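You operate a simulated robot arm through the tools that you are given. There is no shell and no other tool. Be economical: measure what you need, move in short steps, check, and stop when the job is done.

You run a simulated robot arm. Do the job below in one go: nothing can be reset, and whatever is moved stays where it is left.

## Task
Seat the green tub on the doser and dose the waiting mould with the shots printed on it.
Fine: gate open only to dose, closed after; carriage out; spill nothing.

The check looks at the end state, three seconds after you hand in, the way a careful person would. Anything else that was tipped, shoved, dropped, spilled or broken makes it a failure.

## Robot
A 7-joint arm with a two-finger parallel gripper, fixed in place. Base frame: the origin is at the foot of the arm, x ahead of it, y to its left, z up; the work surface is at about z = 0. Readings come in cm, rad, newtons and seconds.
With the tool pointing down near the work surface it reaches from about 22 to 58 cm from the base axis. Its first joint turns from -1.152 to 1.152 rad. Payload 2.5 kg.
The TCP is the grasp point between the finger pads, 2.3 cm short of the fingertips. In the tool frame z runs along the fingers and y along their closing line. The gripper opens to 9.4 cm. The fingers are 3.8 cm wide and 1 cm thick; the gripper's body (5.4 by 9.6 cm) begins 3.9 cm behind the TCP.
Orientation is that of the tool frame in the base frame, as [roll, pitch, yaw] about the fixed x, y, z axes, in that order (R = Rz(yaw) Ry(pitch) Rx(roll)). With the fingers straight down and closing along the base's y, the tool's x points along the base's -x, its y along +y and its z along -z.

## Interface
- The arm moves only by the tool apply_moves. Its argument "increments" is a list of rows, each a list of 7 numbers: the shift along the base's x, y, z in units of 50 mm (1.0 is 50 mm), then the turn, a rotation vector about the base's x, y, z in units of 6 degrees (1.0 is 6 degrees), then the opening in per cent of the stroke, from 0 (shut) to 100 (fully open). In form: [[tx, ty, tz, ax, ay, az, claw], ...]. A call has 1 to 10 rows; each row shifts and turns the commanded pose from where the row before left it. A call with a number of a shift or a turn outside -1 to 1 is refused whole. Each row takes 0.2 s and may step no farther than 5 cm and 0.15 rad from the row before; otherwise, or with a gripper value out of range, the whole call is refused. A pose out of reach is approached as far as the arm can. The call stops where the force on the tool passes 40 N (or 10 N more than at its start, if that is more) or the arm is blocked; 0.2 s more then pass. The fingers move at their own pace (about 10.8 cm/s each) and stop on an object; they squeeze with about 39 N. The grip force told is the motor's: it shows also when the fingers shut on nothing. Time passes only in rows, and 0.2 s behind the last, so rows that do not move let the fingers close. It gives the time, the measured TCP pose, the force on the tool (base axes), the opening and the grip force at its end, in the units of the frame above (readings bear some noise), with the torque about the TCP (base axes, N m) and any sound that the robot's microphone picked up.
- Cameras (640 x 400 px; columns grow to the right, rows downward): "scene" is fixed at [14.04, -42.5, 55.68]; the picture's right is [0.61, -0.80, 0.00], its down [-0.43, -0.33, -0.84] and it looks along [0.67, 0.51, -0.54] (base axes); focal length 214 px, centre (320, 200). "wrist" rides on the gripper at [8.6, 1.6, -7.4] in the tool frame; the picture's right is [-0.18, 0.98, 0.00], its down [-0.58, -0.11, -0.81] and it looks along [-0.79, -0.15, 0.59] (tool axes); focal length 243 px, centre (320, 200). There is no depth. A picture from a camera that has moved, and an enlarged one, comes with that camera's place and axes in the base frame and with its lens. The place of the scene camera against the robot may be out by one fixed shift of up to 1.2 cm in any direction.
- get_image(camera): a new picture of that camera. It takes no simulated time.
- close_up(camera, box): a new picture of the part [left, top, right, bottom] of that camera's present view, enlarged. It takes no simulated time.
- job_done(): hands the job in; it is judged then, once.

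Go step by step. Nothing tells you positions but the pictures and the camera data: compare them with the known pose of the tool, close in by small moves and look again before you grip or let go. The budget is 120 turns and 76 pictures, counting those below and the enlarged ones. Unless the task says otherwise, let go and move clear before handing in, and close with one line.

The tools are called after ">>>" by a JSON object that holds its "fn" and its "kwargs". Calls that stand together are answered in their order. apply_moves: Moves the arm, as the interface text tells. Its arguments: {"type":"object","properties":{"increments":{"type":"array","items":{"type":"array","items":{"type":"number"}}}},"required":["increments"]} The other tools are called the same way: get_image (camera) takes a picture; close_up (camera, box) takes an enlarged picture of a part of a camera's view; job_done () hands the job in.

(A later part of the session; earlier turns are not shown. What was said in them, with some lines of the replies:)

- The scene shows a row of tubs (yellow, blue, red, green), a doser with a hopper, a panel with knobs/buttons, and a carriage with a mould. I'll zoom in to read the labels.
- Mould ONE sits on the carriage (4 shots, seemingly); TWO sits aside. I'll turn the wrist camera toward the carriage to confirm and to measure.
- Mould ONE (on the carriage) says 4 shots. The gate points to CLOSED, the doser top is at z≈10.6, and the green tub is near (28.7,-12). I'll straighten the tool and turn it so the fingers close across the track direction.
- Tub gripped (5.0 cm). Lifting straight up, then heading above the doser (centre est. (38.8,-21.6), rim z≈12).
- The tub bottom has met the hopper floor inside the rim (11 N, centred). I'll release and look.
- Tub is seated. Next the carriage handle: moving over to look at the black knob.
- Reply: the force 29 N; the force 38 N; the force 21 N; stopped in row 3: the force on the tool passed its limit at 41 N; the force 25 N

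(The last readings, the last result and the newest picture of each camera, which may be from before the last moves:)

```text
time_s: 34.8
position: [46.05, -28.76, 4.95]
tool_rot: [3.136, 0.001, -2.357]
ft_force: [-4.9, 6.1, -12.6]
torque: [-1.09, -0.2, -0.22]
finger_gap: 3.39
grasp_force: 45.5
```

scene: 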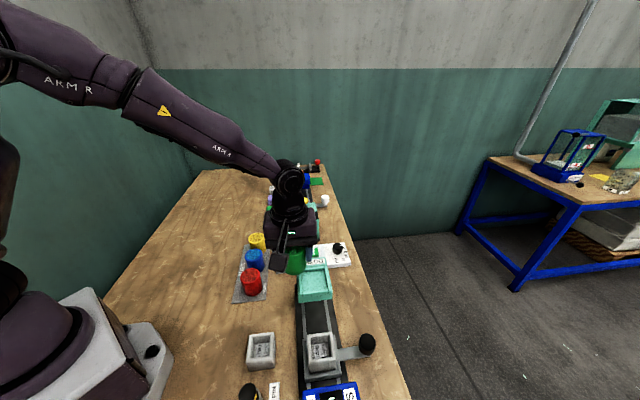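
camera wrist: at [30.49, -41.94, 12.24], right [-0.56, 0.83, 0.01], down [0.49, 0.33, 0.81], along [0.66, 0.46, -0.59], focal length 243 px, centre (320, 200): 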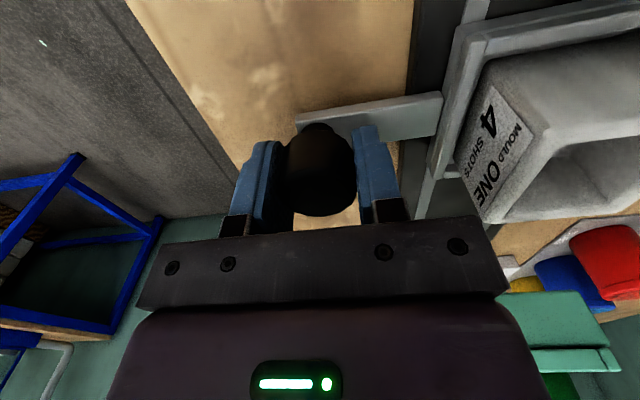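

>>> {"fn": "apply_moves", "kwargs": {"increments": [[0.03, 0.029, 0, 0, 0, 0, 30], [0.03, 0.029, 0, 0, 0, 0, 30], [0.03, 0.029, 0, 0, 0, 0, 30], [0.03, 0.029, 0, 0, 0, 0, 30]]}}

>>> {"fn": "close_up", "kwargs": {"camera": "scene", "box": [260, 230, 400, 370]}}

```text
time_s: 35.9
position: [46.17, -28.41, 4.97]
tool_rot: [3.132, -0.009, -2.359]
ft_force: [-7.3, 1.3, 2.5]
torque: [-0.24, -1.29, 0.17]
finger_gap: 3.4
grasp_force: 44.8
stopped in row 4: the force on the tool passed its limit at 40 N (the readings are from after the stop); the commanded pose is now the measured one
```

```text
2.86 times, centred on (330, 300) of scene
camera zoom: at [14.05, -42.5, 55.68], right [0.61, -0.8, 0.0], down [-0.43, -0.33, -0.84], along [0.67, 0.51, -0.54], focal length 613 px, centre (291, -86)
```

zoom: 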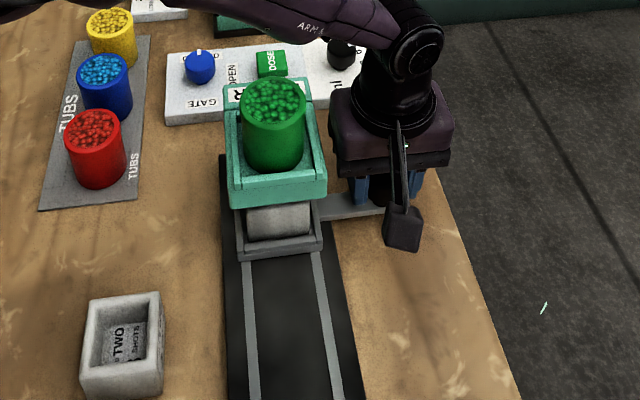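

Travel of 12.05 cm ended on a hard stop, so the carriage should be home under the doser. Releasing and rising, then looking at carriage and gate knob.

>>> {"fn": "apply_moves", "kwargs": {"increments": [[0, 0, 0, 0, 0, 0, 40], [0, 0, 0, 0, 0, 0, 60], [0, 0, 0, 0, 0, 0, 60], [0, 0, 0.3, 0, 0, 0, 60], [0, 0, 0.8, 0, 0, 0, 60], [0, 0, 0.9, 0, 0, 0, 60], [0, 0, 0.9, 0, 0, 0, 60], [0, 0, 0.9, 0, 0, 0, 60]]}}

>>> {"fn": "get_image", "kwargs": {"camera": "wrist"}}

>>> {"fn": "close_up", "kwargs": {"camera": "scene", "box": [260, 230, 400, 350]}}

```text
time_s: 37.7
position: [46.02, -28.45, 23.82]
tool_rot: [3.13, -0.011, -2.36]
ft_force: [-0.2, 0.4, -0.1]
torque: [0.03, 0.03, 0.05]
finger_gap: 5.65
grasp_force: 0.1
```

```text
32 pictures are left
camera wrist: at [39.03, -33.44, 31.34], right [-0.56, 0.83, 0.01], down [0.5, 0.33, 0.8], along [0.66, 0.45, -0.6], focal length 243 px, centre (320, 200)
```

wrist: 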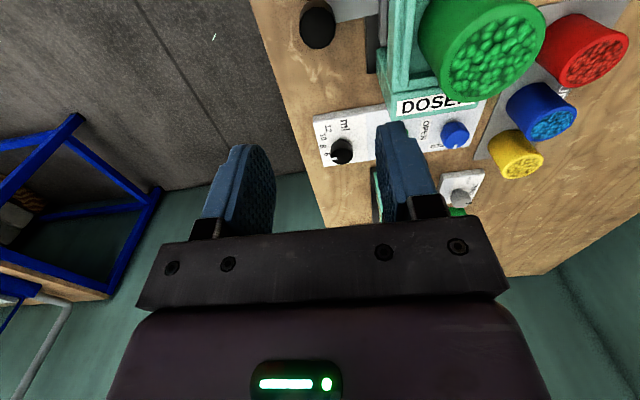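

```text
3.33 times, centred on (330, 290) of scene
camera zoom: at [14.04, -42.5, 55.68], right [0.61, -0.8, 0.0], down [-0.43, -0.33, -0.84], along [0.67, 0.51, -0.54], focal length 715 px, centre (287, -100)
```

zoom: 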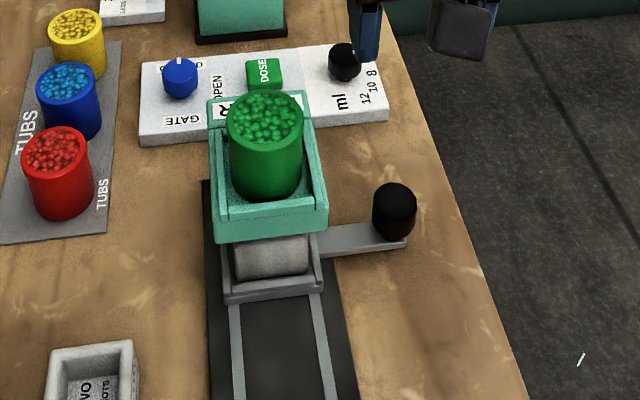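

>>> {"fn": "apply_moves", "kwargs": {"increments": [[0, 0.75, 0, 0, 0, 0, 60], [0, 0.77, 0, 0, 0, 0, 60], [0, 0.77, 0, 0, 0, 0, 60], [0, 0.77, 0, 0, 0, 0, 60], [0.02, 0.77, 0, 0, 0, 0, 60], [0.02, 0.77, -0.4, 0, 0, 0, 60], [0, 0, -0.8, 0, 0, 0, 60], [0, 0, -0.6, 0, 0, 0, 60]]}}

>>> {"fn": "get_image", "kwargs": {"camera": "wrist"}}

```text
time_s: 39.5
position: [46.33, -5.35, 15.03]
tool_rot: [3.131, -0.009, -2.362]
ft_force: [0.1, 0.4, 0.2]
torque: [-0.02, 0.0, 0.0]
finger_gap: 5.64
grasp_force: 0.0
```

```text
30 pictures are left
camera wrist: at [39.3, -10.33, 22.43], right [-0.56, 0.83, 0.01], down [0.5, 0.33, 0.8], along [0.66, 0.45, -0.6], focal length 243 px, centre (320, 200)
```

wrist: 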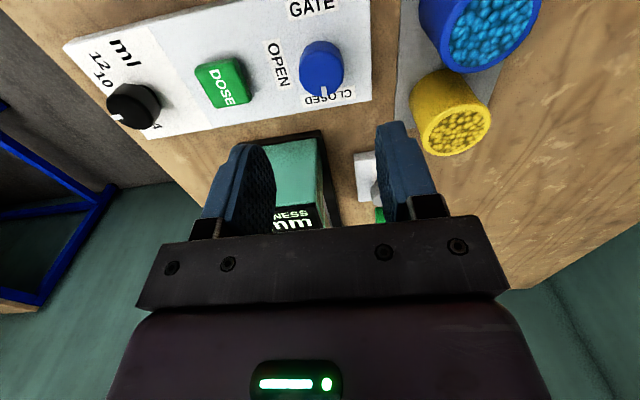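

>>> {"fn": "apply_moves", "kwargs": {"increments": [[0, 0, -0.7, 0, 0, 0, 60], [0, 0, -0.7, 0, 0, 0, 60], [0, 0, -0.55, 0, 0, 0, 60], [0, 0, 0, 0, 0, 0, 60]]}}

>>> {"fn": "get_image", "kwargs": {"camera": "wrist"}}

```text
time_s: 40.5
position: [46.4, -5.4, 5.26]
tool_rot: [3.134, -0.009, -2.36]
ft_force: [-0.2, -0.1, -0.7]
torque: [-0.01, 0.01, -0.01]
finger_gap: 5.64
grasp_force: 0.0
```

```text
29 pictures are left
camera wrist: at [39.23, -10.36, 12.7], right [-0.56, 0.83, 0.01], down [0.5, 0.33, 0.8], along [0.66, 0.45, -0.6], focal length 243 px, centre (320, 200)
```

wrist: 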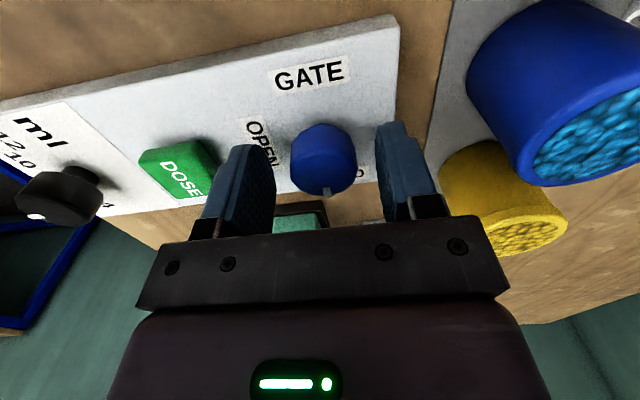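

>>> {"fn": "apply_moves", "kwargs": {"increments": [[0.02, 0.03, -0.05, 0, 0, 0, 60], [0, 0, -0.03, 0, 0, 0, 60], [0, 0, 0, 0, 0, 0, 45], [0, 0, 0, 0, 0, 0, 35], [0, 0, 0, 0, 0, 0, 30], [0, 0, 0, 0, 0, 0, 28]]}}

>>> {"fn": "get_image", "kwargs": {"camera": "wrist"}}

```text
time_s: 41.9
position: [46.45, -5.29, 4.99]
tool_rot: [3.13, -0.011, -2.36]
ft_force: [-8.4, 7.2, 2.6]
torque: [-0.51, -0.31, -0.02]
finger_gap: 3.4
grasp_force: 44.5
```

```text
28 pictures are left
camera wrist: at [39.3, -10.13, 12.22], right [-0.56, 0.83, 0.01], down [0.5, 0.33, 0.8], along [0.66, 0.45, -0.6], focal length 243 px, centre (320, 200)
```

wrist: 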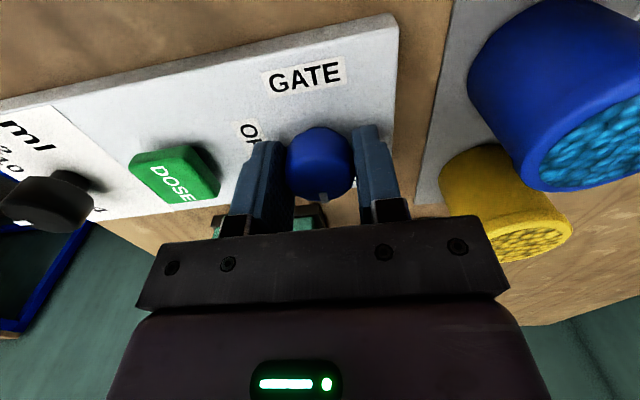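

>>> {"fn": "apply_moves", "kwargs": {"increments": [[-0.006, 0.006, 0, 0, 0, -0.5, 28], [0, 0, 0, 0, 0, -1, 28], [0, 0, 0, 0, 0, -1, 28], [0, 0, 0, 0, 0, -1, 28], [0, 0, 0, 0, 0, -1, 28], [0, 0, 0, 0, 0, -1, 28]]}}

```text
time_s: 43.3
position: [46.39, -5.32, 4.8]
tool_rot: [3.131, -0.011, -2.938]
ft_force: [-7.6, 9.1, 6.2]
torque: [-0.36, 0.62, -0.05]
finger_gap: 3.39
grasp_force: 45.4
```

>>> {"fn": "apply_moves", "kwargs": {"increments": [[0, 0, 0, 0, 0, -1, 28], [0, 0, 0, 0, 0, -1, 28], [0, 0, 0, 0, 0, -1, 28], [0, 0, 0, 0, 0, -1, 28], [0, 0, 0, 0, 0, -1, 28], [0, 0, 0, 0, 0, -1, 28]]}}

>>> {"fn": "get_image", "kwargs": {"camera": "wrist"}}

```text
time_s: 44.7
position: [46.44, -5.51, 4.75]
tool_rot: [3.133, -0.01, 2.716]
ft_force: [-14.3, 1.4, 9.0]
torque: [-0.2, 0.44, 0.04]
finger_gap: 3.41
grasp_force: 44.9
```

```text
27 pictures are left
camera wrist: at [39.32, -0.37, 12.22], right [0.57, 0.82, 0.01], down [0.49, -0.35, 0.8], along [0.66, -0.46, -0.6], focal length 243 px, centre (320, 200)
```

wrist: 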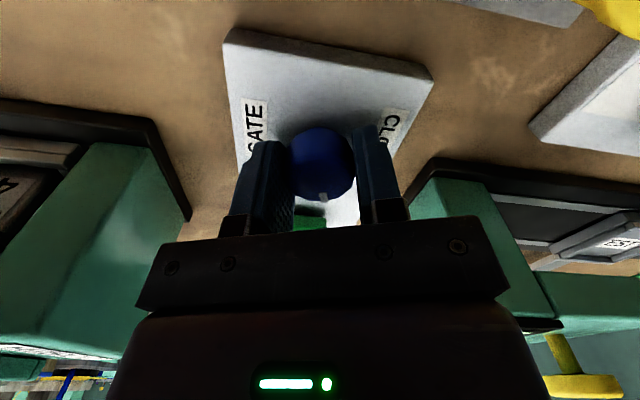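

>>> {"fn": "apply_moves", "kwargs": {"increments": [[0, 0, 0, 0, 0, -1, 28], [0, 0, 0, 0, 0, -1, 28], [0, 0, 0, 0, 0, -1, 28], [0, 0, 0, 0, 0, -0.5, 28], [0, 0, 0, 0, 0, 0, 28]]}}

>>> {"fn": "get_image", "kwargs": {"camera": "wrist"}}

```text
time_s: 45.9
position: [46.39, -5.4, 4.8]
tool_rot: [3.135, -0.012, 2.35]
ft_force: [-14.8, -10.9, 7.0]
torque: [0.26, 1.0, 0.25]
finger_gap: 3.35
grasp_force: 45.4
```

```text
26 pictures are left
camera wrist: at [41.54, 1.83, 12.21], right [0.83, 0.56, 0.01], down [0.33, -0.5, 0.8], along [0.45, -0.66, -0.6], focal length 243 px, centre (320, 200)
```

wrist: 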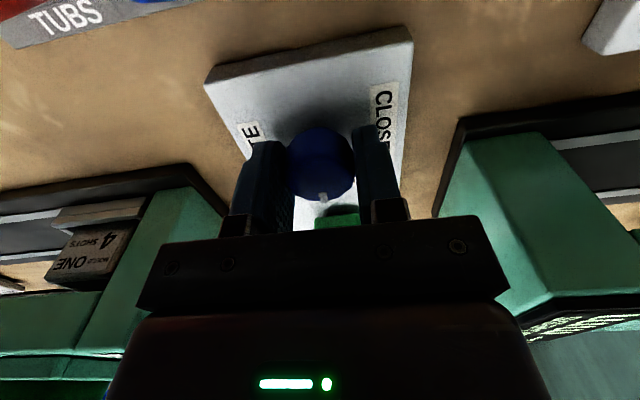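

>>> {"fn": "apply_moves", "kwargs": {"increments": [[0, 0, 0, 0, 0, 0, 45], [0, 0, 0, 0, 0, 0, 60], [0, 0, 0, 0, 0, 0, 60], [0, 0, 0.6, 0, 0, 0, 60], [-0.2, 0.2, 0.7, 0, 0, 0, 60], [-0.2, 0.2, 0.7, 0, 0, 0, 30], [0, 0, 0, 0, 0, 0, 0]]}}

>>> {"fn": "get_image", "kwargs": {"camera": "wrist"}}

```text
time_s: 47.5
position: [44.48, -3.3, 14.81]
tool_rot: [3.131, -0.01, 2.355]
ft_force: [0.0, -0.1, 0.5]
torque: [-0.01, 0.01, 0.03]
finger_gap: 0.01
grasp_force: 38.5
```

```text
25 pictures are left
camera wrist: at [39.55, 3.93, 22.24], right [0.83, 0.56, 0.01], down [0.33, -0.5, 0.8], along [0.45, -0.66, -0.6], focal length 243 px, centre (320, 200)
```

wrist: 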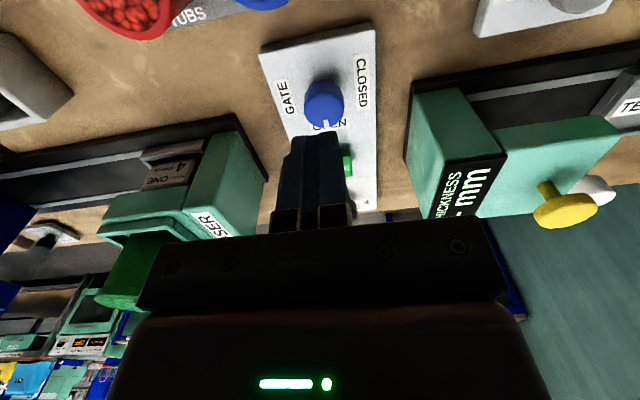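

>>> {"fn": "apply_moves", "kwargs": {"increments": [[0.5, -0.52, 0, 0, 0, 0, 0], [0.5, -0.52, 0, 0, 0, 0, 0], [0.48, -0.52, -0.2, 0, 0, 0, 0], [0, 0, -0.6, 0, 0, 0, 0], [0, 0, -0.3, 0, 0, 0, 0]]}}

>>> {"fn": "get_image", "kwargs": {"camera": "wrist"}}

>>> {"fn": "close_up", "kwargs": {"camera": "scene", "box": [250, 200, 370, 300]}}

```text
time_s: 48.7
position: [52.02, -11.11, 9.25]
tool_rot: [3.13, -0.011, 2.351]
ft_force: [-0.2, 0.3, -0.1]
torque: [-0.02, -0.01, -0.02]
finger_gap: 0.01
grasp_force: 39.2
```

```text
24 pictures are left
camera wrist: at [47.07, -3.88, 16.71], right [0.83, 0.56, 0.01], down [0.33, -0.5, 0.8], along [0.45, -0.66, -0.6], focal length 243 px, centre (320, 200)
```

wrist: 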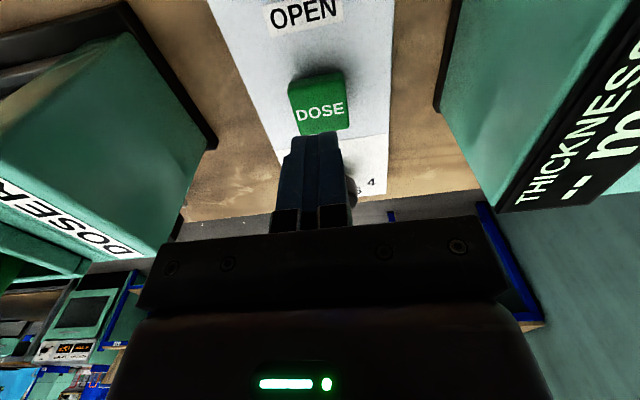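

```text
4.00 times, centred on (310, 250) of scene
camera zoom: at [14.04, -42.5, 55.68], right [0.61, -0.8, 0.0], down [-0.43, -0.33, -0.84], along [0.67, 0.51, -0.54], focal length 858 px, centre (360, 0)
```

zoom: 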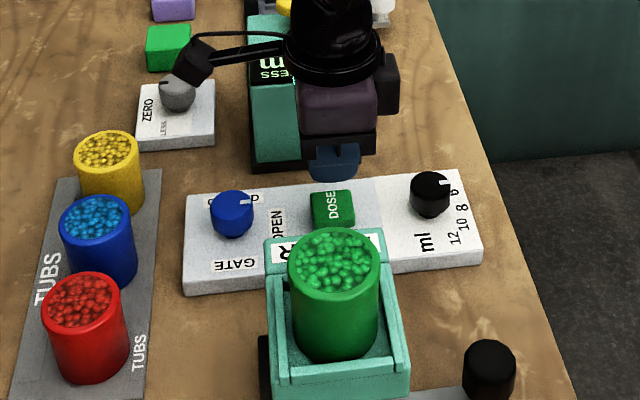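

>>> {"fn": "apply_moves", "kwargs": {"increments": [[-0.06, 0.06, -0.3, 0, 0, 0, 0], [0, 0, -0.3, 0, 0, 0, 0], [0, 0, -0.06, 0, 0, 0, 0], [0, 0, 0, 0, 0, 0, 0]]}}

>>> {"fn": "get_image", "kwargs": {"camera": "wrist"}}

```text
time_s: 49.7
position: [51.62, -10.77, 6.08]
tool_rot: [3.131, -0.009, 2.353]
ft_force: [-0.3, 0.4, 1.1]
torque: [-0.03, 0.03, 0.01]
finger_gap: 0.0
grasp_force: 39.1
```

```text
22 pictures are left
camera wrist: at [46.71, -3.57, 13.42], right [0.83, 0.56, 0.01], down [0.33, -0.5, 0.8], along [0.45, -0.66, -0.6], focal length 243 px, centre (320, 200)
```

wrist: 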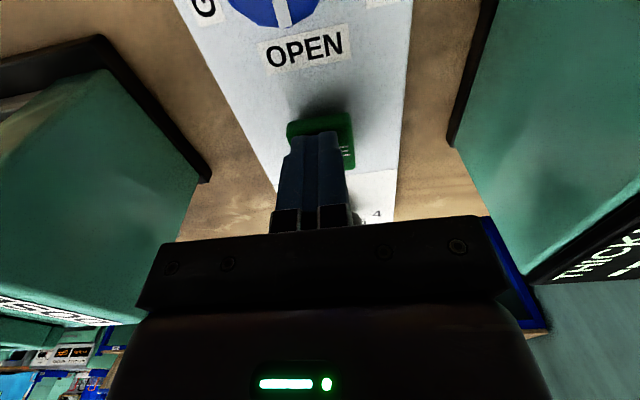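

>>> {"fn": "apply_moves", "kwargs": {"increments": [[0, 0, -0.04, 0, 0, 0, 0], [0, 0, -0.04, 0, 0, 0, 0], [0, 0, -0.04, 0, 0, 0, 0]]}}

```text
time_s: 50.5
position: [51.58, -10.74, 5.43]
tool_rot: [3.131, -0.01, 2.352]
ft_force: [0.5, -0.7, 3.1]
torque: [-0.04, -0.05, 0.05]
finger_gap: 0.02
grasp_force: 39.1
heard: click
```

>>> {"fn": "apply_moves", "kwargs": {"increments": [[0, 0, 0.06, 0, 0, 0, 0], [0, 0, 0.06, 0, 0, 0, 0], [0, 0, 0, 0, 0, 0, 0]]}}

>>> {"fn": "close_up", "kwargs": {"camera": "scene", "box": [260, 240, 380, 330]}}

>>> {"fn": "get_image", "kwargs": {"camera": "wrist"}}

```text
time_s: 51.3
position: [51.44, -10.67, 5.87]
tool_rot: [3.134, -0.011, 2.351]
ft_force: [0.0, -0.2, 0.1]
torque: [-0.04, 0.0, 0.01]
finger_gap: 0.0
grasp_force: 38.8
```

```text
4.44 times, centred on (320, 285) of scene
camera zoom: at [14.04, -42.5, 55.68], right [0.61, -0.8, 0.0], down [-0.43, -0.33, -0.84], along [0.67, 0.51, -0.54], focal length 953 px, centre (320, -178)
```

zoom: 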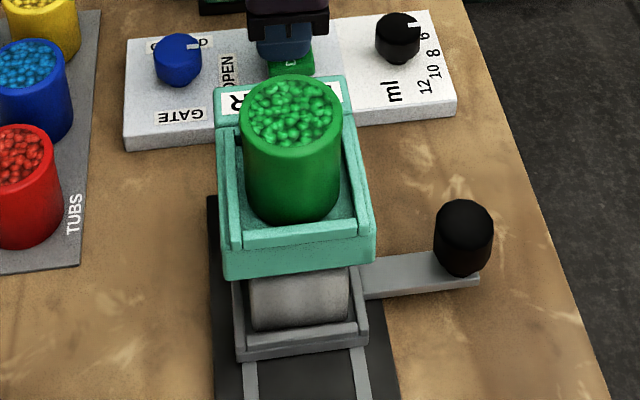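

```text
20 pictures are left
camera wrist: at [46.61, -3.56, 13.37], right [0.83, 0.56, 0.01], down [0.33, -0.5, 0.8], along [0.45, -0.66, -0.6], focal length 243 px, centre (320, 200)
```

wrist: 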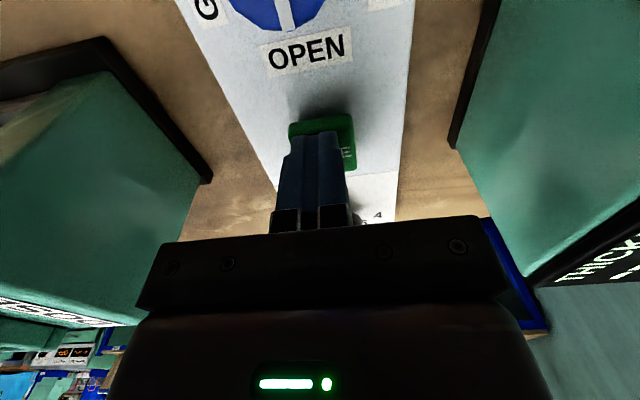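

>>> {"fn": "apply_moves", "kwargs": {"increments": [[0, 0, 0, 0, 0, 0, 0], [0, 0, -0.05, 0, 0, 0, 0], [0, 0, -0.05, 0, 0, 0, 0], [0, 0, -0.02, 0, 0, 0, 0]]}}

>>> {"fn": "apply_moves", "kwargs": {"increments": [[0, 0, 0.06, 0, 0, 0, 0], [0, 0, 0.06, 0, 0, 0, 0], [0, 0, 0, 0, 0, 0, 0], [0, 0, 0, 0, 0, 0, 0]]}}

```text
time_s: 52.3
position: [51.59, -10.77, 5.44]
tool_rot: [3.13, -0.008, 2.354]
ft_force: [-1.3, 0.9, 3.9]
torque: [-0.03, -0.04, -0.02]
finger_gap: 0.01
grasp_force: 39.2
heard: click
```

```text
time_s: 53.3
position: [51.58, -10.78, 6.06]
tool_rot: [3.132, -0.01, 2.35]
ft_force: [-0.6, -1.4, 0.6]
torque: [-0.01, 0.0, -0.03]
finger_gap: 0.02
grasp_force: 38.2
```

Second click. Third press next, one at a time.

>>> {"fn": "apply_moves", "kwargs": {"increments": [[0, 0, 0, 0, 0, 0, 0], [0, 0, -0.05, 0, 0, 0, 0], [0, 0, -0.05, 0, 0, 0, 0], [0, 0, -0.02, 0, 0, 0, 0]]}}

>>> {"fn": "apply_moves", "kwargs": {"increments": [[0, 0, 0.06, 0, 0, 0, 0], [0, 0, 0.06, 0, 0, 0, 0], [0, 0, 0, 0, 0, 0, 0], [0, 0, 0, 0, 0, 0, 0]]}}

```text
time_s: 54.3
position: [51.63, -10.9, 5.46]
tool_rot: [3.13, -0.008, 2.353]
ft_force: [-1.3, 0.3, 4.0]
torque: [-0.01, -0.02, -0.04]
finger_gap: 0.01
grasp_force: 39.1
heard: click
```

```text
time_s: 55.3
position: [51.58, -10.79, 5.89]
tool_rot: [3.133, -0.009, 2.351]
ft_force: [0.2, 0.6, 0.1]
torque: [0.01, -0.05, -0.04]
finger_gap: 0.0
grasp_force: 39.3
```

Third click. Now the fourth.

>>> {"fn": "apply_moves", "kwargs": {"increments": [[0, 0, 0, 0, 0, 0, 0], [0, 0, -0.05, 0, 0, 0, 0], [0, 0, -0.05, 0, 0, 0, 0], [0, 0, -0.02, 0, 0, 0, 0]]}}

>>> {"fn": "apply_moves", "kwargs": {"increments": [[0, 0, 0.1, 0, 0, 0, 0], [0, 0, 0.5, 0, 0, 0, 0], [0, 0, 0.9, 0, 0, 0, 0], [-0.34, 0.37, 0.4, 0, 0, 0, 30], [-0.34, 0.37, 0, 0, 0, 0, 60], [-0.34, 0.37, 0, 0, 0, 0, 60]]}}

>>> {"fn": "get_image", "kwargs": {"camera": "wrist"}}

```text
time_s: 56.3
position: [51.62, -10.76, 5.41]
tool_rot: [3.13, -0.008, 2.351]
ft_force: [-0.5, 0.1, 3.4]
torque: [-0.02, -0.04, 0.0]
finger_gap: 0.02
grasp_force: 38.8
heard: click
```

```text
time_s: 57.7
position: [46.57, -5.27, 14.88]
tool_rot: [3.132, -0.009, 2.354]
ft_force: [0.1, 0.1, -0.1]
torque: [-0.01, 0.01, -0.02]
finger_gap: 5.68
grasp_force: 0.1
```

```text
19 pictures are left
camera wrist: at [41.61, 1.96, 22.35], right [0.83, 0.56, 0.01], down [0.33, -0.5, 0.8], along [0.45, -0.66, -0.6], focal length 243 px, centre (320, 200)
```

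wrist: 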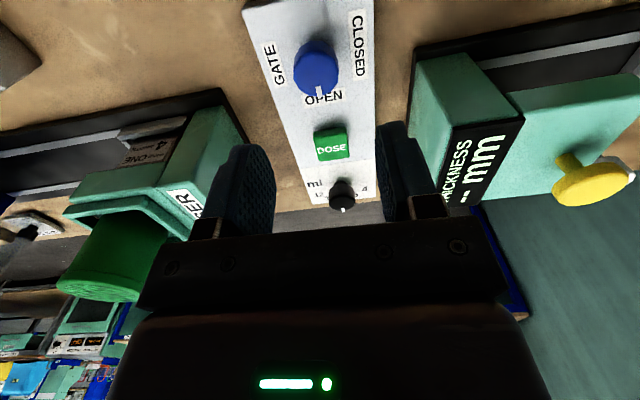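

>>> {"fn": "apply_moves", "kwargs": {"increments": [[-0.035, -0.025, -0.7, 0, 0, 0, 60], [0, 0, -0.7, 0, 0, 0, 60], [0, 0, -0.6, 0, 0, 0, 60], [0, 0, 0, 0, 0, 0, 60]]}}

>>> {"fn": "get_image", "kwargs": {"camera": "wrist"}}

```text
time_s: 58.7
position: [46.37, -5.32, 4.81]
tool_rot: [3.131, -0.01, 2.35]
ft_force: [-1.0, -0.2, 0.3]
torque: [-0.01, 0.02, -0.03]
finger_gap: 5.64
grasp_force: 0.1
```

```text
18 pictures are left
camera wrist: at [41.38, 1.87, 12.24], right [0.83, 0.56, 0.01], down [0.33, -0.5, 0.8], along [0.45, -0.66, -0.6], focal length 243 px, centre (320, 200)
```

wrist: 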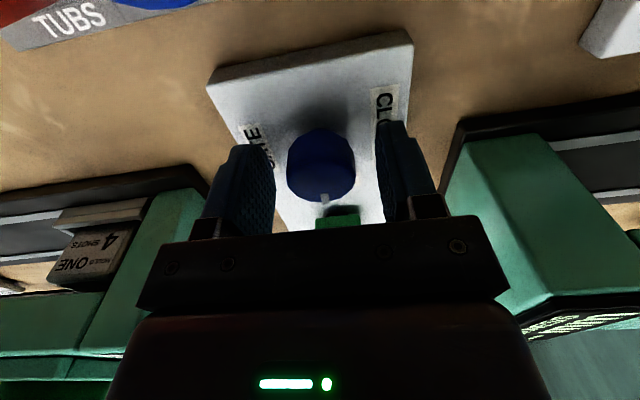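

>>> {"fn": "apply_moves", "kwargs": {"increments": [[0, 0, 0, 0, 0, 0, 45], [0, 0, 0, 0, 0, 0, 35], [0, 0, 0, 0, 0, 0, 30], [0, 0, 0, 0, 0, 0, 28], [0, 0, 0, 0, 0, 0.5, 28], [0, 0, 0, 0, 0, 1, 28], [0, 0, 0, 0, 0, 1, 28], [0, 0, 0, 0, 0, 1, 28], [0, 0, 0, 0, 0, 1, 28], [0, 0, 0, 0, 0, 1, 28]]}}

>>> {"fn": "apply_moves", "kwargs": {"increments": [[0, 0, 0, 0, 0, 1, 28], [0, 0, 0, 0, 0, 1, 28], [0, 0, 0, 0, 0, 1, 28], [0, 0, 0, 0, 0, 1, 28], [0, 0, 0, 0, 0, 1, 28], [0, 0, 0, 0, 0, 1, 28], [0, 0, 0, 0, 0, 1, 28]]}}

```text
time_s: 60.9
position: [46.34, -5.4, 4.8]
tool_rot: [3.13, -0.009, 2.931]
ft_force: [7.6, 6.6, -16.5]
torque: [-0.84, -1.1, 0.02]
finger_gap: 3.39
grasp_force: 44.7
```

```text
time_s: 62.5
position: [46.37, -5.35, 4.87]
tool_rot: [3.132, -0.008, -2.621]
ft_force: [15.4, 9.7, -20.5]
torque: [-0.41, -0.52, 0.01]
finger_gap: 3.38
grasp_force: 45.0
```

>>> {"fn": "apply_moves", "kwargs": {"increments": [[0, 0, 0, 0, 0, 1, 28], [0, 0, 0, 0, 0, 1, 28], [0, 0, 0, 0, 0, 0.7, 28], [0, 0, 0, 0, 0, 0, 28]]}}

>>> {"fn": "apply_moves", "kwargs": {"increments": [[0, 0, 0, 0, 0, 0, 45], [0, 0, 0, 0, 0, 0, 60], [0, 0, 0, 0, 0, 0, 60], [0, 0, 0.6, 0, 0, 0, 60], [0, 0, 0.7, 0, 0, 0, 60], [0, 0, 0.7, 0, 0, 0, 60]]}}

>>> {"fn": "get_image", "kwargs": {"camera": "wrist"}}

```text
time_s: 63.5
position: [46.28, -5.43, 4.87]
tool_rot: [3.13, -0.009, -2.34]
ft_force: [8.2, 9.1, -12.7]
torque: [-0.04, -0.55, -0.35]
finger_gap: 3.36
grasp_force: 44.7
```

```text
time_s: 64.9
position: [46.19, -5.49, 15.05]
tool_rot: [3.13, -0.008, -2.338]
ft_force: [-0.1, 0.7, 0.5]
torque: [0.02, -0.01, 0.03]
finger_gap: 5.66
grasp_force: 0.0
```

```text
17 pictures are left
camera wrist: at [39.25, -10.45, 22.4], right [-0.58, 0.82, 0.01], down [0.49, 0.34, 0.8], along [0.65, 0.47, -0.6], focal length 243 px, centre (320, 200)
```

wrist: 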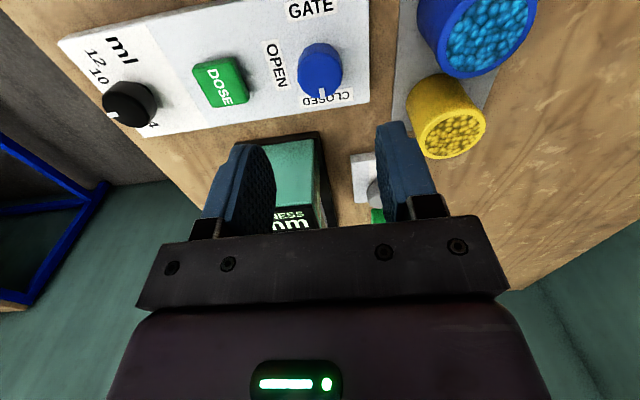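

Gate is back at CLOSED against its stop. Now back over the carriage knob.

>>> {"fn": "apply_moves", "kwargs": {"increments": [[0, 0, 0.9, 0, 0, -0.1, 65], [0, 0, 0.85, 0, 0, -0.1, 65], [0, -0.77, 0, 0, 0, 0, 65], [0, -0.77, 0, 0, 0, 0, 65], [0, -0.77, 0, 0, 0, 0, 65], [0, -0.77, 0, 0, 0, 0, 65], [0, -0.77, 0, 0, 0, 0, 65], [0, -0.75, 0, 0, 0, 0, 65]]}}

>>> {"fn": "apply_moves", "kwargs": {"increments": [[0, 0, -0.9, 0, 0, 0, 65], [0, 0, -0.9, 0, 0, 0, 65], [0, 0, -0.9, 0, 0, 0, 65], [0, 0, 0, 0, 0, 0, 65]]}}

>>> {"fn": "get_image", "kwargs": {"camera": "wrist"}}

```text
time_s: 66.7
position: [46.33, -28.26, 23.69]
tool_rot: [3.131, -0.008, -2.359]
ft_force: [-0.1, -0.2, 0.4]
torque: [0.01, -0.01, 0.0]
finger_gap: 6.11
grasp_force: 0.1
```

```text
time_s: 67.7
position: [46.27, -28.38, 10.13]
tool_rot: [3.132, -0.011, -2.361]
ft_force: [-0.1, -1.3, 0.3]
torque: [0.0, -0.01, 0.03]
finger_gap: 6.1
grasp_force: 0.1
```

```text
16 pictures are left
camera wrist: at [39.08, -33.34, 17.46], right [-0.56, 0.83, 0.01], down [0.5, 0.33, 0.8], along [0.66, 0.45, -0.6], focal length 243 px, centre (320, 200)
```

wrist: 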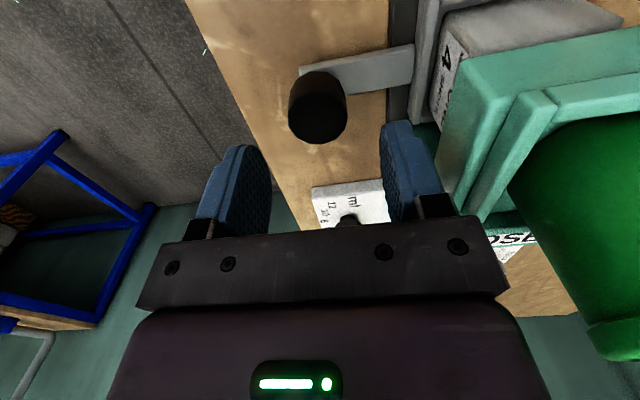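

>>> {"fn": "apply_moves", "kwargs": {"increments": [[-0.02, -0.01, -0.5, 0, 0, 0, 65], [0, 0, -0.4, 0, 0, 0, 65], [0, 0, -0.13, 0, 0, 0, 65], [0, 0, 0, 0, 0, 0, 45], [0, 0, 0, 0, 0, 0, 32], [0, 0, 0, 0, 0, 0, 30], [0, 0, 0, 0, 0, 0, 30]]}}

```text
time_s: 69.3
position: [46.09, -28.53, 4.98]
tool_rot: [3.133, -0.012, -2.359]
ft_force: [1.5, 0.1, -5.1]
torque: [-0.93, -0.69, -0.03]
finger_gap: 3.4
grasp_force: 45.3
```

Gripped cleanly. Drawing the carriage out slowly along the track.

>>> {"fn": "apply_moves", "kwargs": {"increments": [[-0.03, -0.029, 0, 0, 0, 0, 30], [-0.05, -0.049, 0, 0, 0, 0, 30], [-0.05, -0.049, 0, 0, 0, 0, 30], [-0.05, -0.049, 0, 0, 0, 0, 30], [-0.05, -0.049, 0, 0, 0, 0, 30], [-0.05, -0.049, 0, 0, 0, 0, 30], [-0.05, -0.049, 0, 0, 0, 0, 30], [-0.05, -0.049, 0, 0, 0, 0, 30]]}}

>>> {"fn": "close_up", "kwargs": {"camera": "scene", "box": [270, 250, 390, 350]}}

```text
time_s: 71.1
position: [44.29, -30.36, 4.78]
tool_rot: [3.134, -0.009, -2.363]
ft_force: [12.7, -12.0, -21.7]
torque: [-0.64, -0.46, 0.0]
finger_gap: 3.38
grasp_force: 45.1
```

```text
4.00 times, centred on (330, 300) of scene
camera zoom: at [14.05, -42.51, 55.67], right [0.61, -0.8, 0.0], down [-0.43, -0.33, -0.84], along [0.67, 0.51, -0.54], focal length 858 px, centre (280, -200)
```

zoom: 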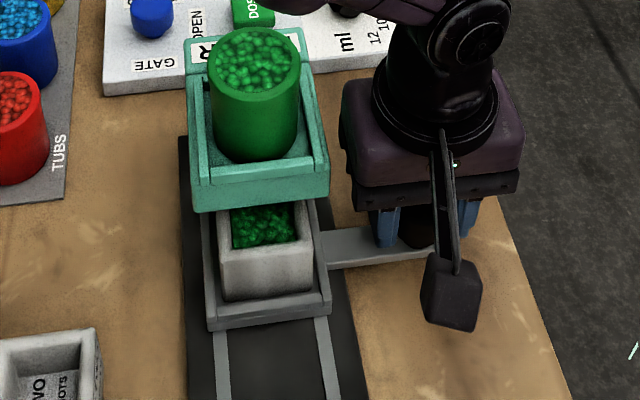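

>>> {"fn": "apply_moves", "kwargs": {"increments": [[-0.042, -0.057, -0.012, 0, 0, 0, 30], [-0.05, -0.049, 0, 0, 0, 0, 30], [-0.05, -0.049, 0, 0, 0, 0, 30], [-0.05, -0.049, 0, 0, 0, 0, 30], [-0.05, -0.049, 0, 0, 0, 0, 30], [-0.05, -0.049, 0, 0, 0, 0, 30], [-0.05, -0.049, 0, 0, 0, 0, 30]]}}

>>> {"fn": "apply_moves", "kwargs": {"increments": [[-0.05, -0.048, 0, 0, 0, 0, 30], [-0.05, -0.049, 0, 0, 0, 0, 30], [-0.05, -0.049, 0, 0, 0, 0, 30], [-0.05, -0.049, 0, 0, 0, 0, 30], [-0.05, -0.049, 0, 0, 0, 0, 30]]}}

```text
time_s: 72.7
position: [42.6, -32.19, 4.99]
tool_rot: [3.134, -0.008, -2.361]
ft_force: [7.8, -7.0, -10.8]
torque: [-0.46, -0.48, -0.06]
finger_gap: 3.39
grasp_force: 45.1
```

```text
time_s: 73.9
position: [41.38, -33.36, 4.93]
tool_rot: [3.133, -0.008, -2.36]
ft_force: [4.3, -3.2, -9.0]
torque: [-0.32, -1.01, -0.09]
finger_gap: 3.37
grasp_force: 45.3
```

>>> {"fn": "apply_moves", "kwargs": {"increments": [[-0.05, -0.049, 0, 0, 0, 0, 30], [-0.05, -0.049, 0, 0, 0, 0, 30], [-0.05, -0.049, 0, 0, 0, 0, 30], [-0.05, -0.049, 0, 0, 0, 0, 30], [-0.05, -0.049, 0, 0, 0, 0, 30], [-0.05, -0.049, 0, 0, 0, 0, 30], [-0.05, -0.048, 0, 0, 0, 0, 30]]}}

>>> {"fn": "apply_moves", "kwargs": {"increments": [[-0.05, -0.048, 0, 0, 0, 0, 30], [-0.05, -0.048, 0, 0, 0, 0, 30], [-0.05, -0.048, 0, 0, 0, 0, 30], [-0.05, -0.048, 0, 0, 0, 0, 30], [-0.05, -0.048, 0, 0, 0, 0, 30]]}}

```text
time_s: 75.5
position: [39.54, -35.03, 4.93]
tool_rot: [3.13, -0.012, -2.36]
ft_force: [-0.2, 1.2, -2.6]
torque: [-0.21, -0.66, 0.04]
finger_gap: 3.39
grasp_force: 44.4
```

```text
time_s: 76.7
position: [38.26, -36.45, 4.97]
tool_rot: [3.134, -0.012, -2.36]
ft_force: [8.3, -6.0, -6.0]
torque: [-0.77, -0.3, -0.05]
finger_gap: 3.39
grasp_force: 45.0
```

>>> {"fn": "apply_moves", "kwargs": {"increments": [[-0.04, -0.045, 0, 0, 0, 0, 30], [-0.04, -0.042, 0, 0, 0, 0, 30], [-0.03, -0.03, 0, 0, 0, 0, 30]]}}

>>> {"fn": "close_up", "kwargs": {"camera": "scene", "box": [240, 240, 400, 400]}}

```text
time_s: 77.5
position: [37.78, -36.99, 5.02]
tool_rot: [3.131, -0.009, -2.361]
ft_force: [5.0, -7.8, -7.4]
torque: [-0.99, -0.9, 0.04]
finger_gap: 3.39
grasp_force: 44.4
```

```text
2.50 times, centred on (320, 320) of scene
camera zoom: at [14.04, -42.5, 55.67], right [0.61, -0.8, 0.0], down [-0.43, -0.33, -0.84], along [0.67, 0.51, -0.54], focal length 536 px, centre (320, -100)
```

zoom: 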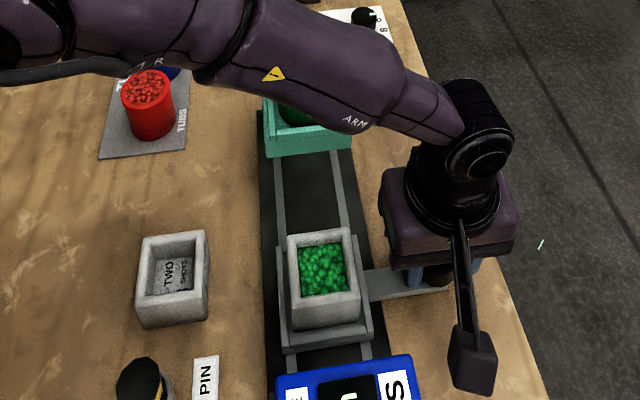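

>>> {"fn": "apply_moves", "kwargs": {"increments": [[0, 0, 0, 0, 0, 0, 40], [0, 0, 0, 0, 0, 0, 62], [0, 0, 0, 0, 0, 0, 62], [0, 0, 0.3, 0, 0, 0, 62], [0, 0, 0.8, 0, 0, 0, 62], [0, 0, 0.9, 0, 0, 0, 62], [0, 0, 0.9, 0, 0, 0, 62], [0, 0, 0.9, 0, 0, 0, 62]]}}

>>> {"fn": "apply_moves", "kwargs": {"increments": [[-0.4, 0.3, 0.5, 0, 0, 0, 62], [-0.4, 0.8, 0.5, 0, 0, 0, 62], [-0.2, 0.8, 0.3, 0, 0, 0, 62], [-0.2, 0.8, 0, 0, 0, 0, 62], [0, 0.8, 0, 0, 0, 0, 62], [0, 0.8, 0, 0, 0, 0, 62], [0, 0.8, 0, 0, 0, 0, 62]]}}

>>> {"fn": "get_image", "kwargs": {"camera": "scene"}}

>>> {"fn": "close_up", "kwargs": {"camera": "scene", "box": [240, 230, 400, 390]}}

```text
time_s: 79.3
position: [37.58, -36.64, 24.07]
tool_rot: [3.13, -0.007, -2.361]
ft_force: [0.4, 0.4, -0.2]
torque: [0.02, 0.02, 0.01]
finger_gap: 5.85
grasp_force: 0.1
```

```text
refused: row 2 steps farther than a row can; nothing moved
```

```text
13 pictures are left
```

scene: 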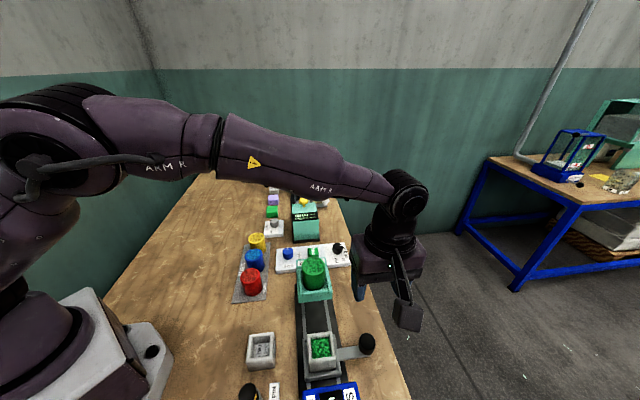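

```text
2.50 times, centred on (320, 310) of scene
camera zoom: at [14.04, -42.5, 55.68], right [0.61, -0.8, 0.0], down [-0.43, -0.33, -0.84], along [0.67, 0.51, -0.54], focal length 536 px, centre (320, -75)
```

zoom: 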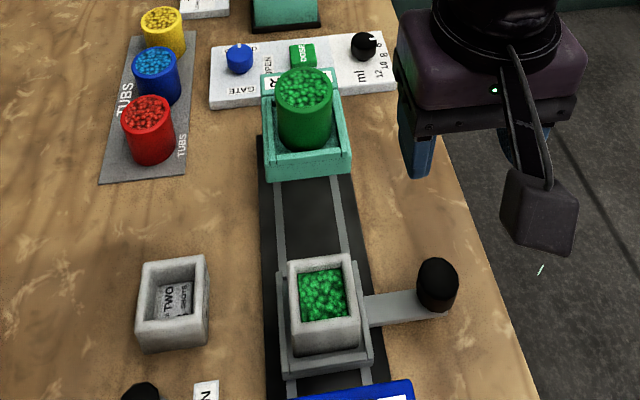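

>>> {"fn": "close_up", "kwargs": {"camera": "scene", "box": [285, 280, 385, 380]}}

>>> {"fn": "close_up", "kwargs": {"camera": "scene", "box": [265, 235, 360, 305]}}

```text
4.00 times, centred on (335, 330) of scene
camera zoom: at [14.04, -42.5, 55.68], right [0.61, -0.8, 0.0], down [-0.43, -0.33, -0.84], along [0.67, 0.51, -0.54], focal length 858 px, centre (260, -320)
```

zoom: 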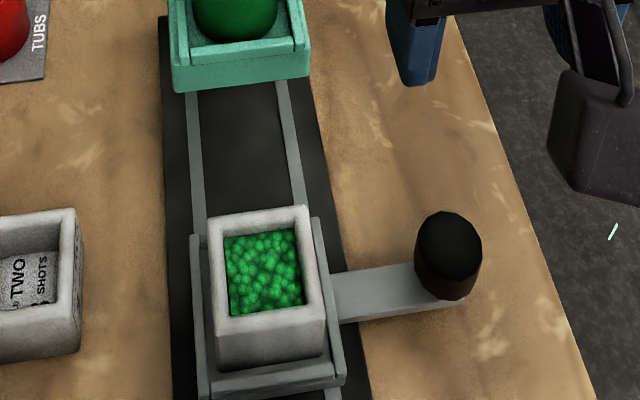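

```text
5.71 times, centred on (312, 270) of scene
camera zoom: at [14.04, -42.5, 55.68], right [0.61, -0.8, 0.0], down [-0.43, -0.33, -0.84], along [0.67, 0.51, -0.54], focal length 1226 px, centre (363, -200)
```

zoom: 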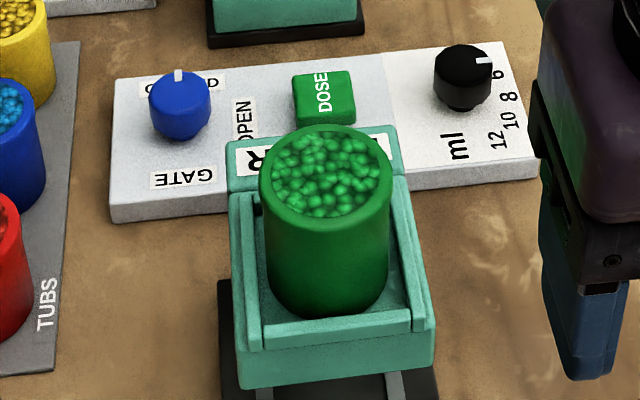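

The tub is seated, the mould is dosed and the carriage is out. The gate is closed, I see no spills, and the arm is clear, so I'm handing in.

>>> {"fn": "job_done", "kwargs": {}}

```text
The job is handed in.
```

The green tub is seated on the doser, and mould ONE got its four printed shots (four DOSE clicks heard). The gate is closed again, the carriage is back out where it started, and the pictures show nothing spilled.
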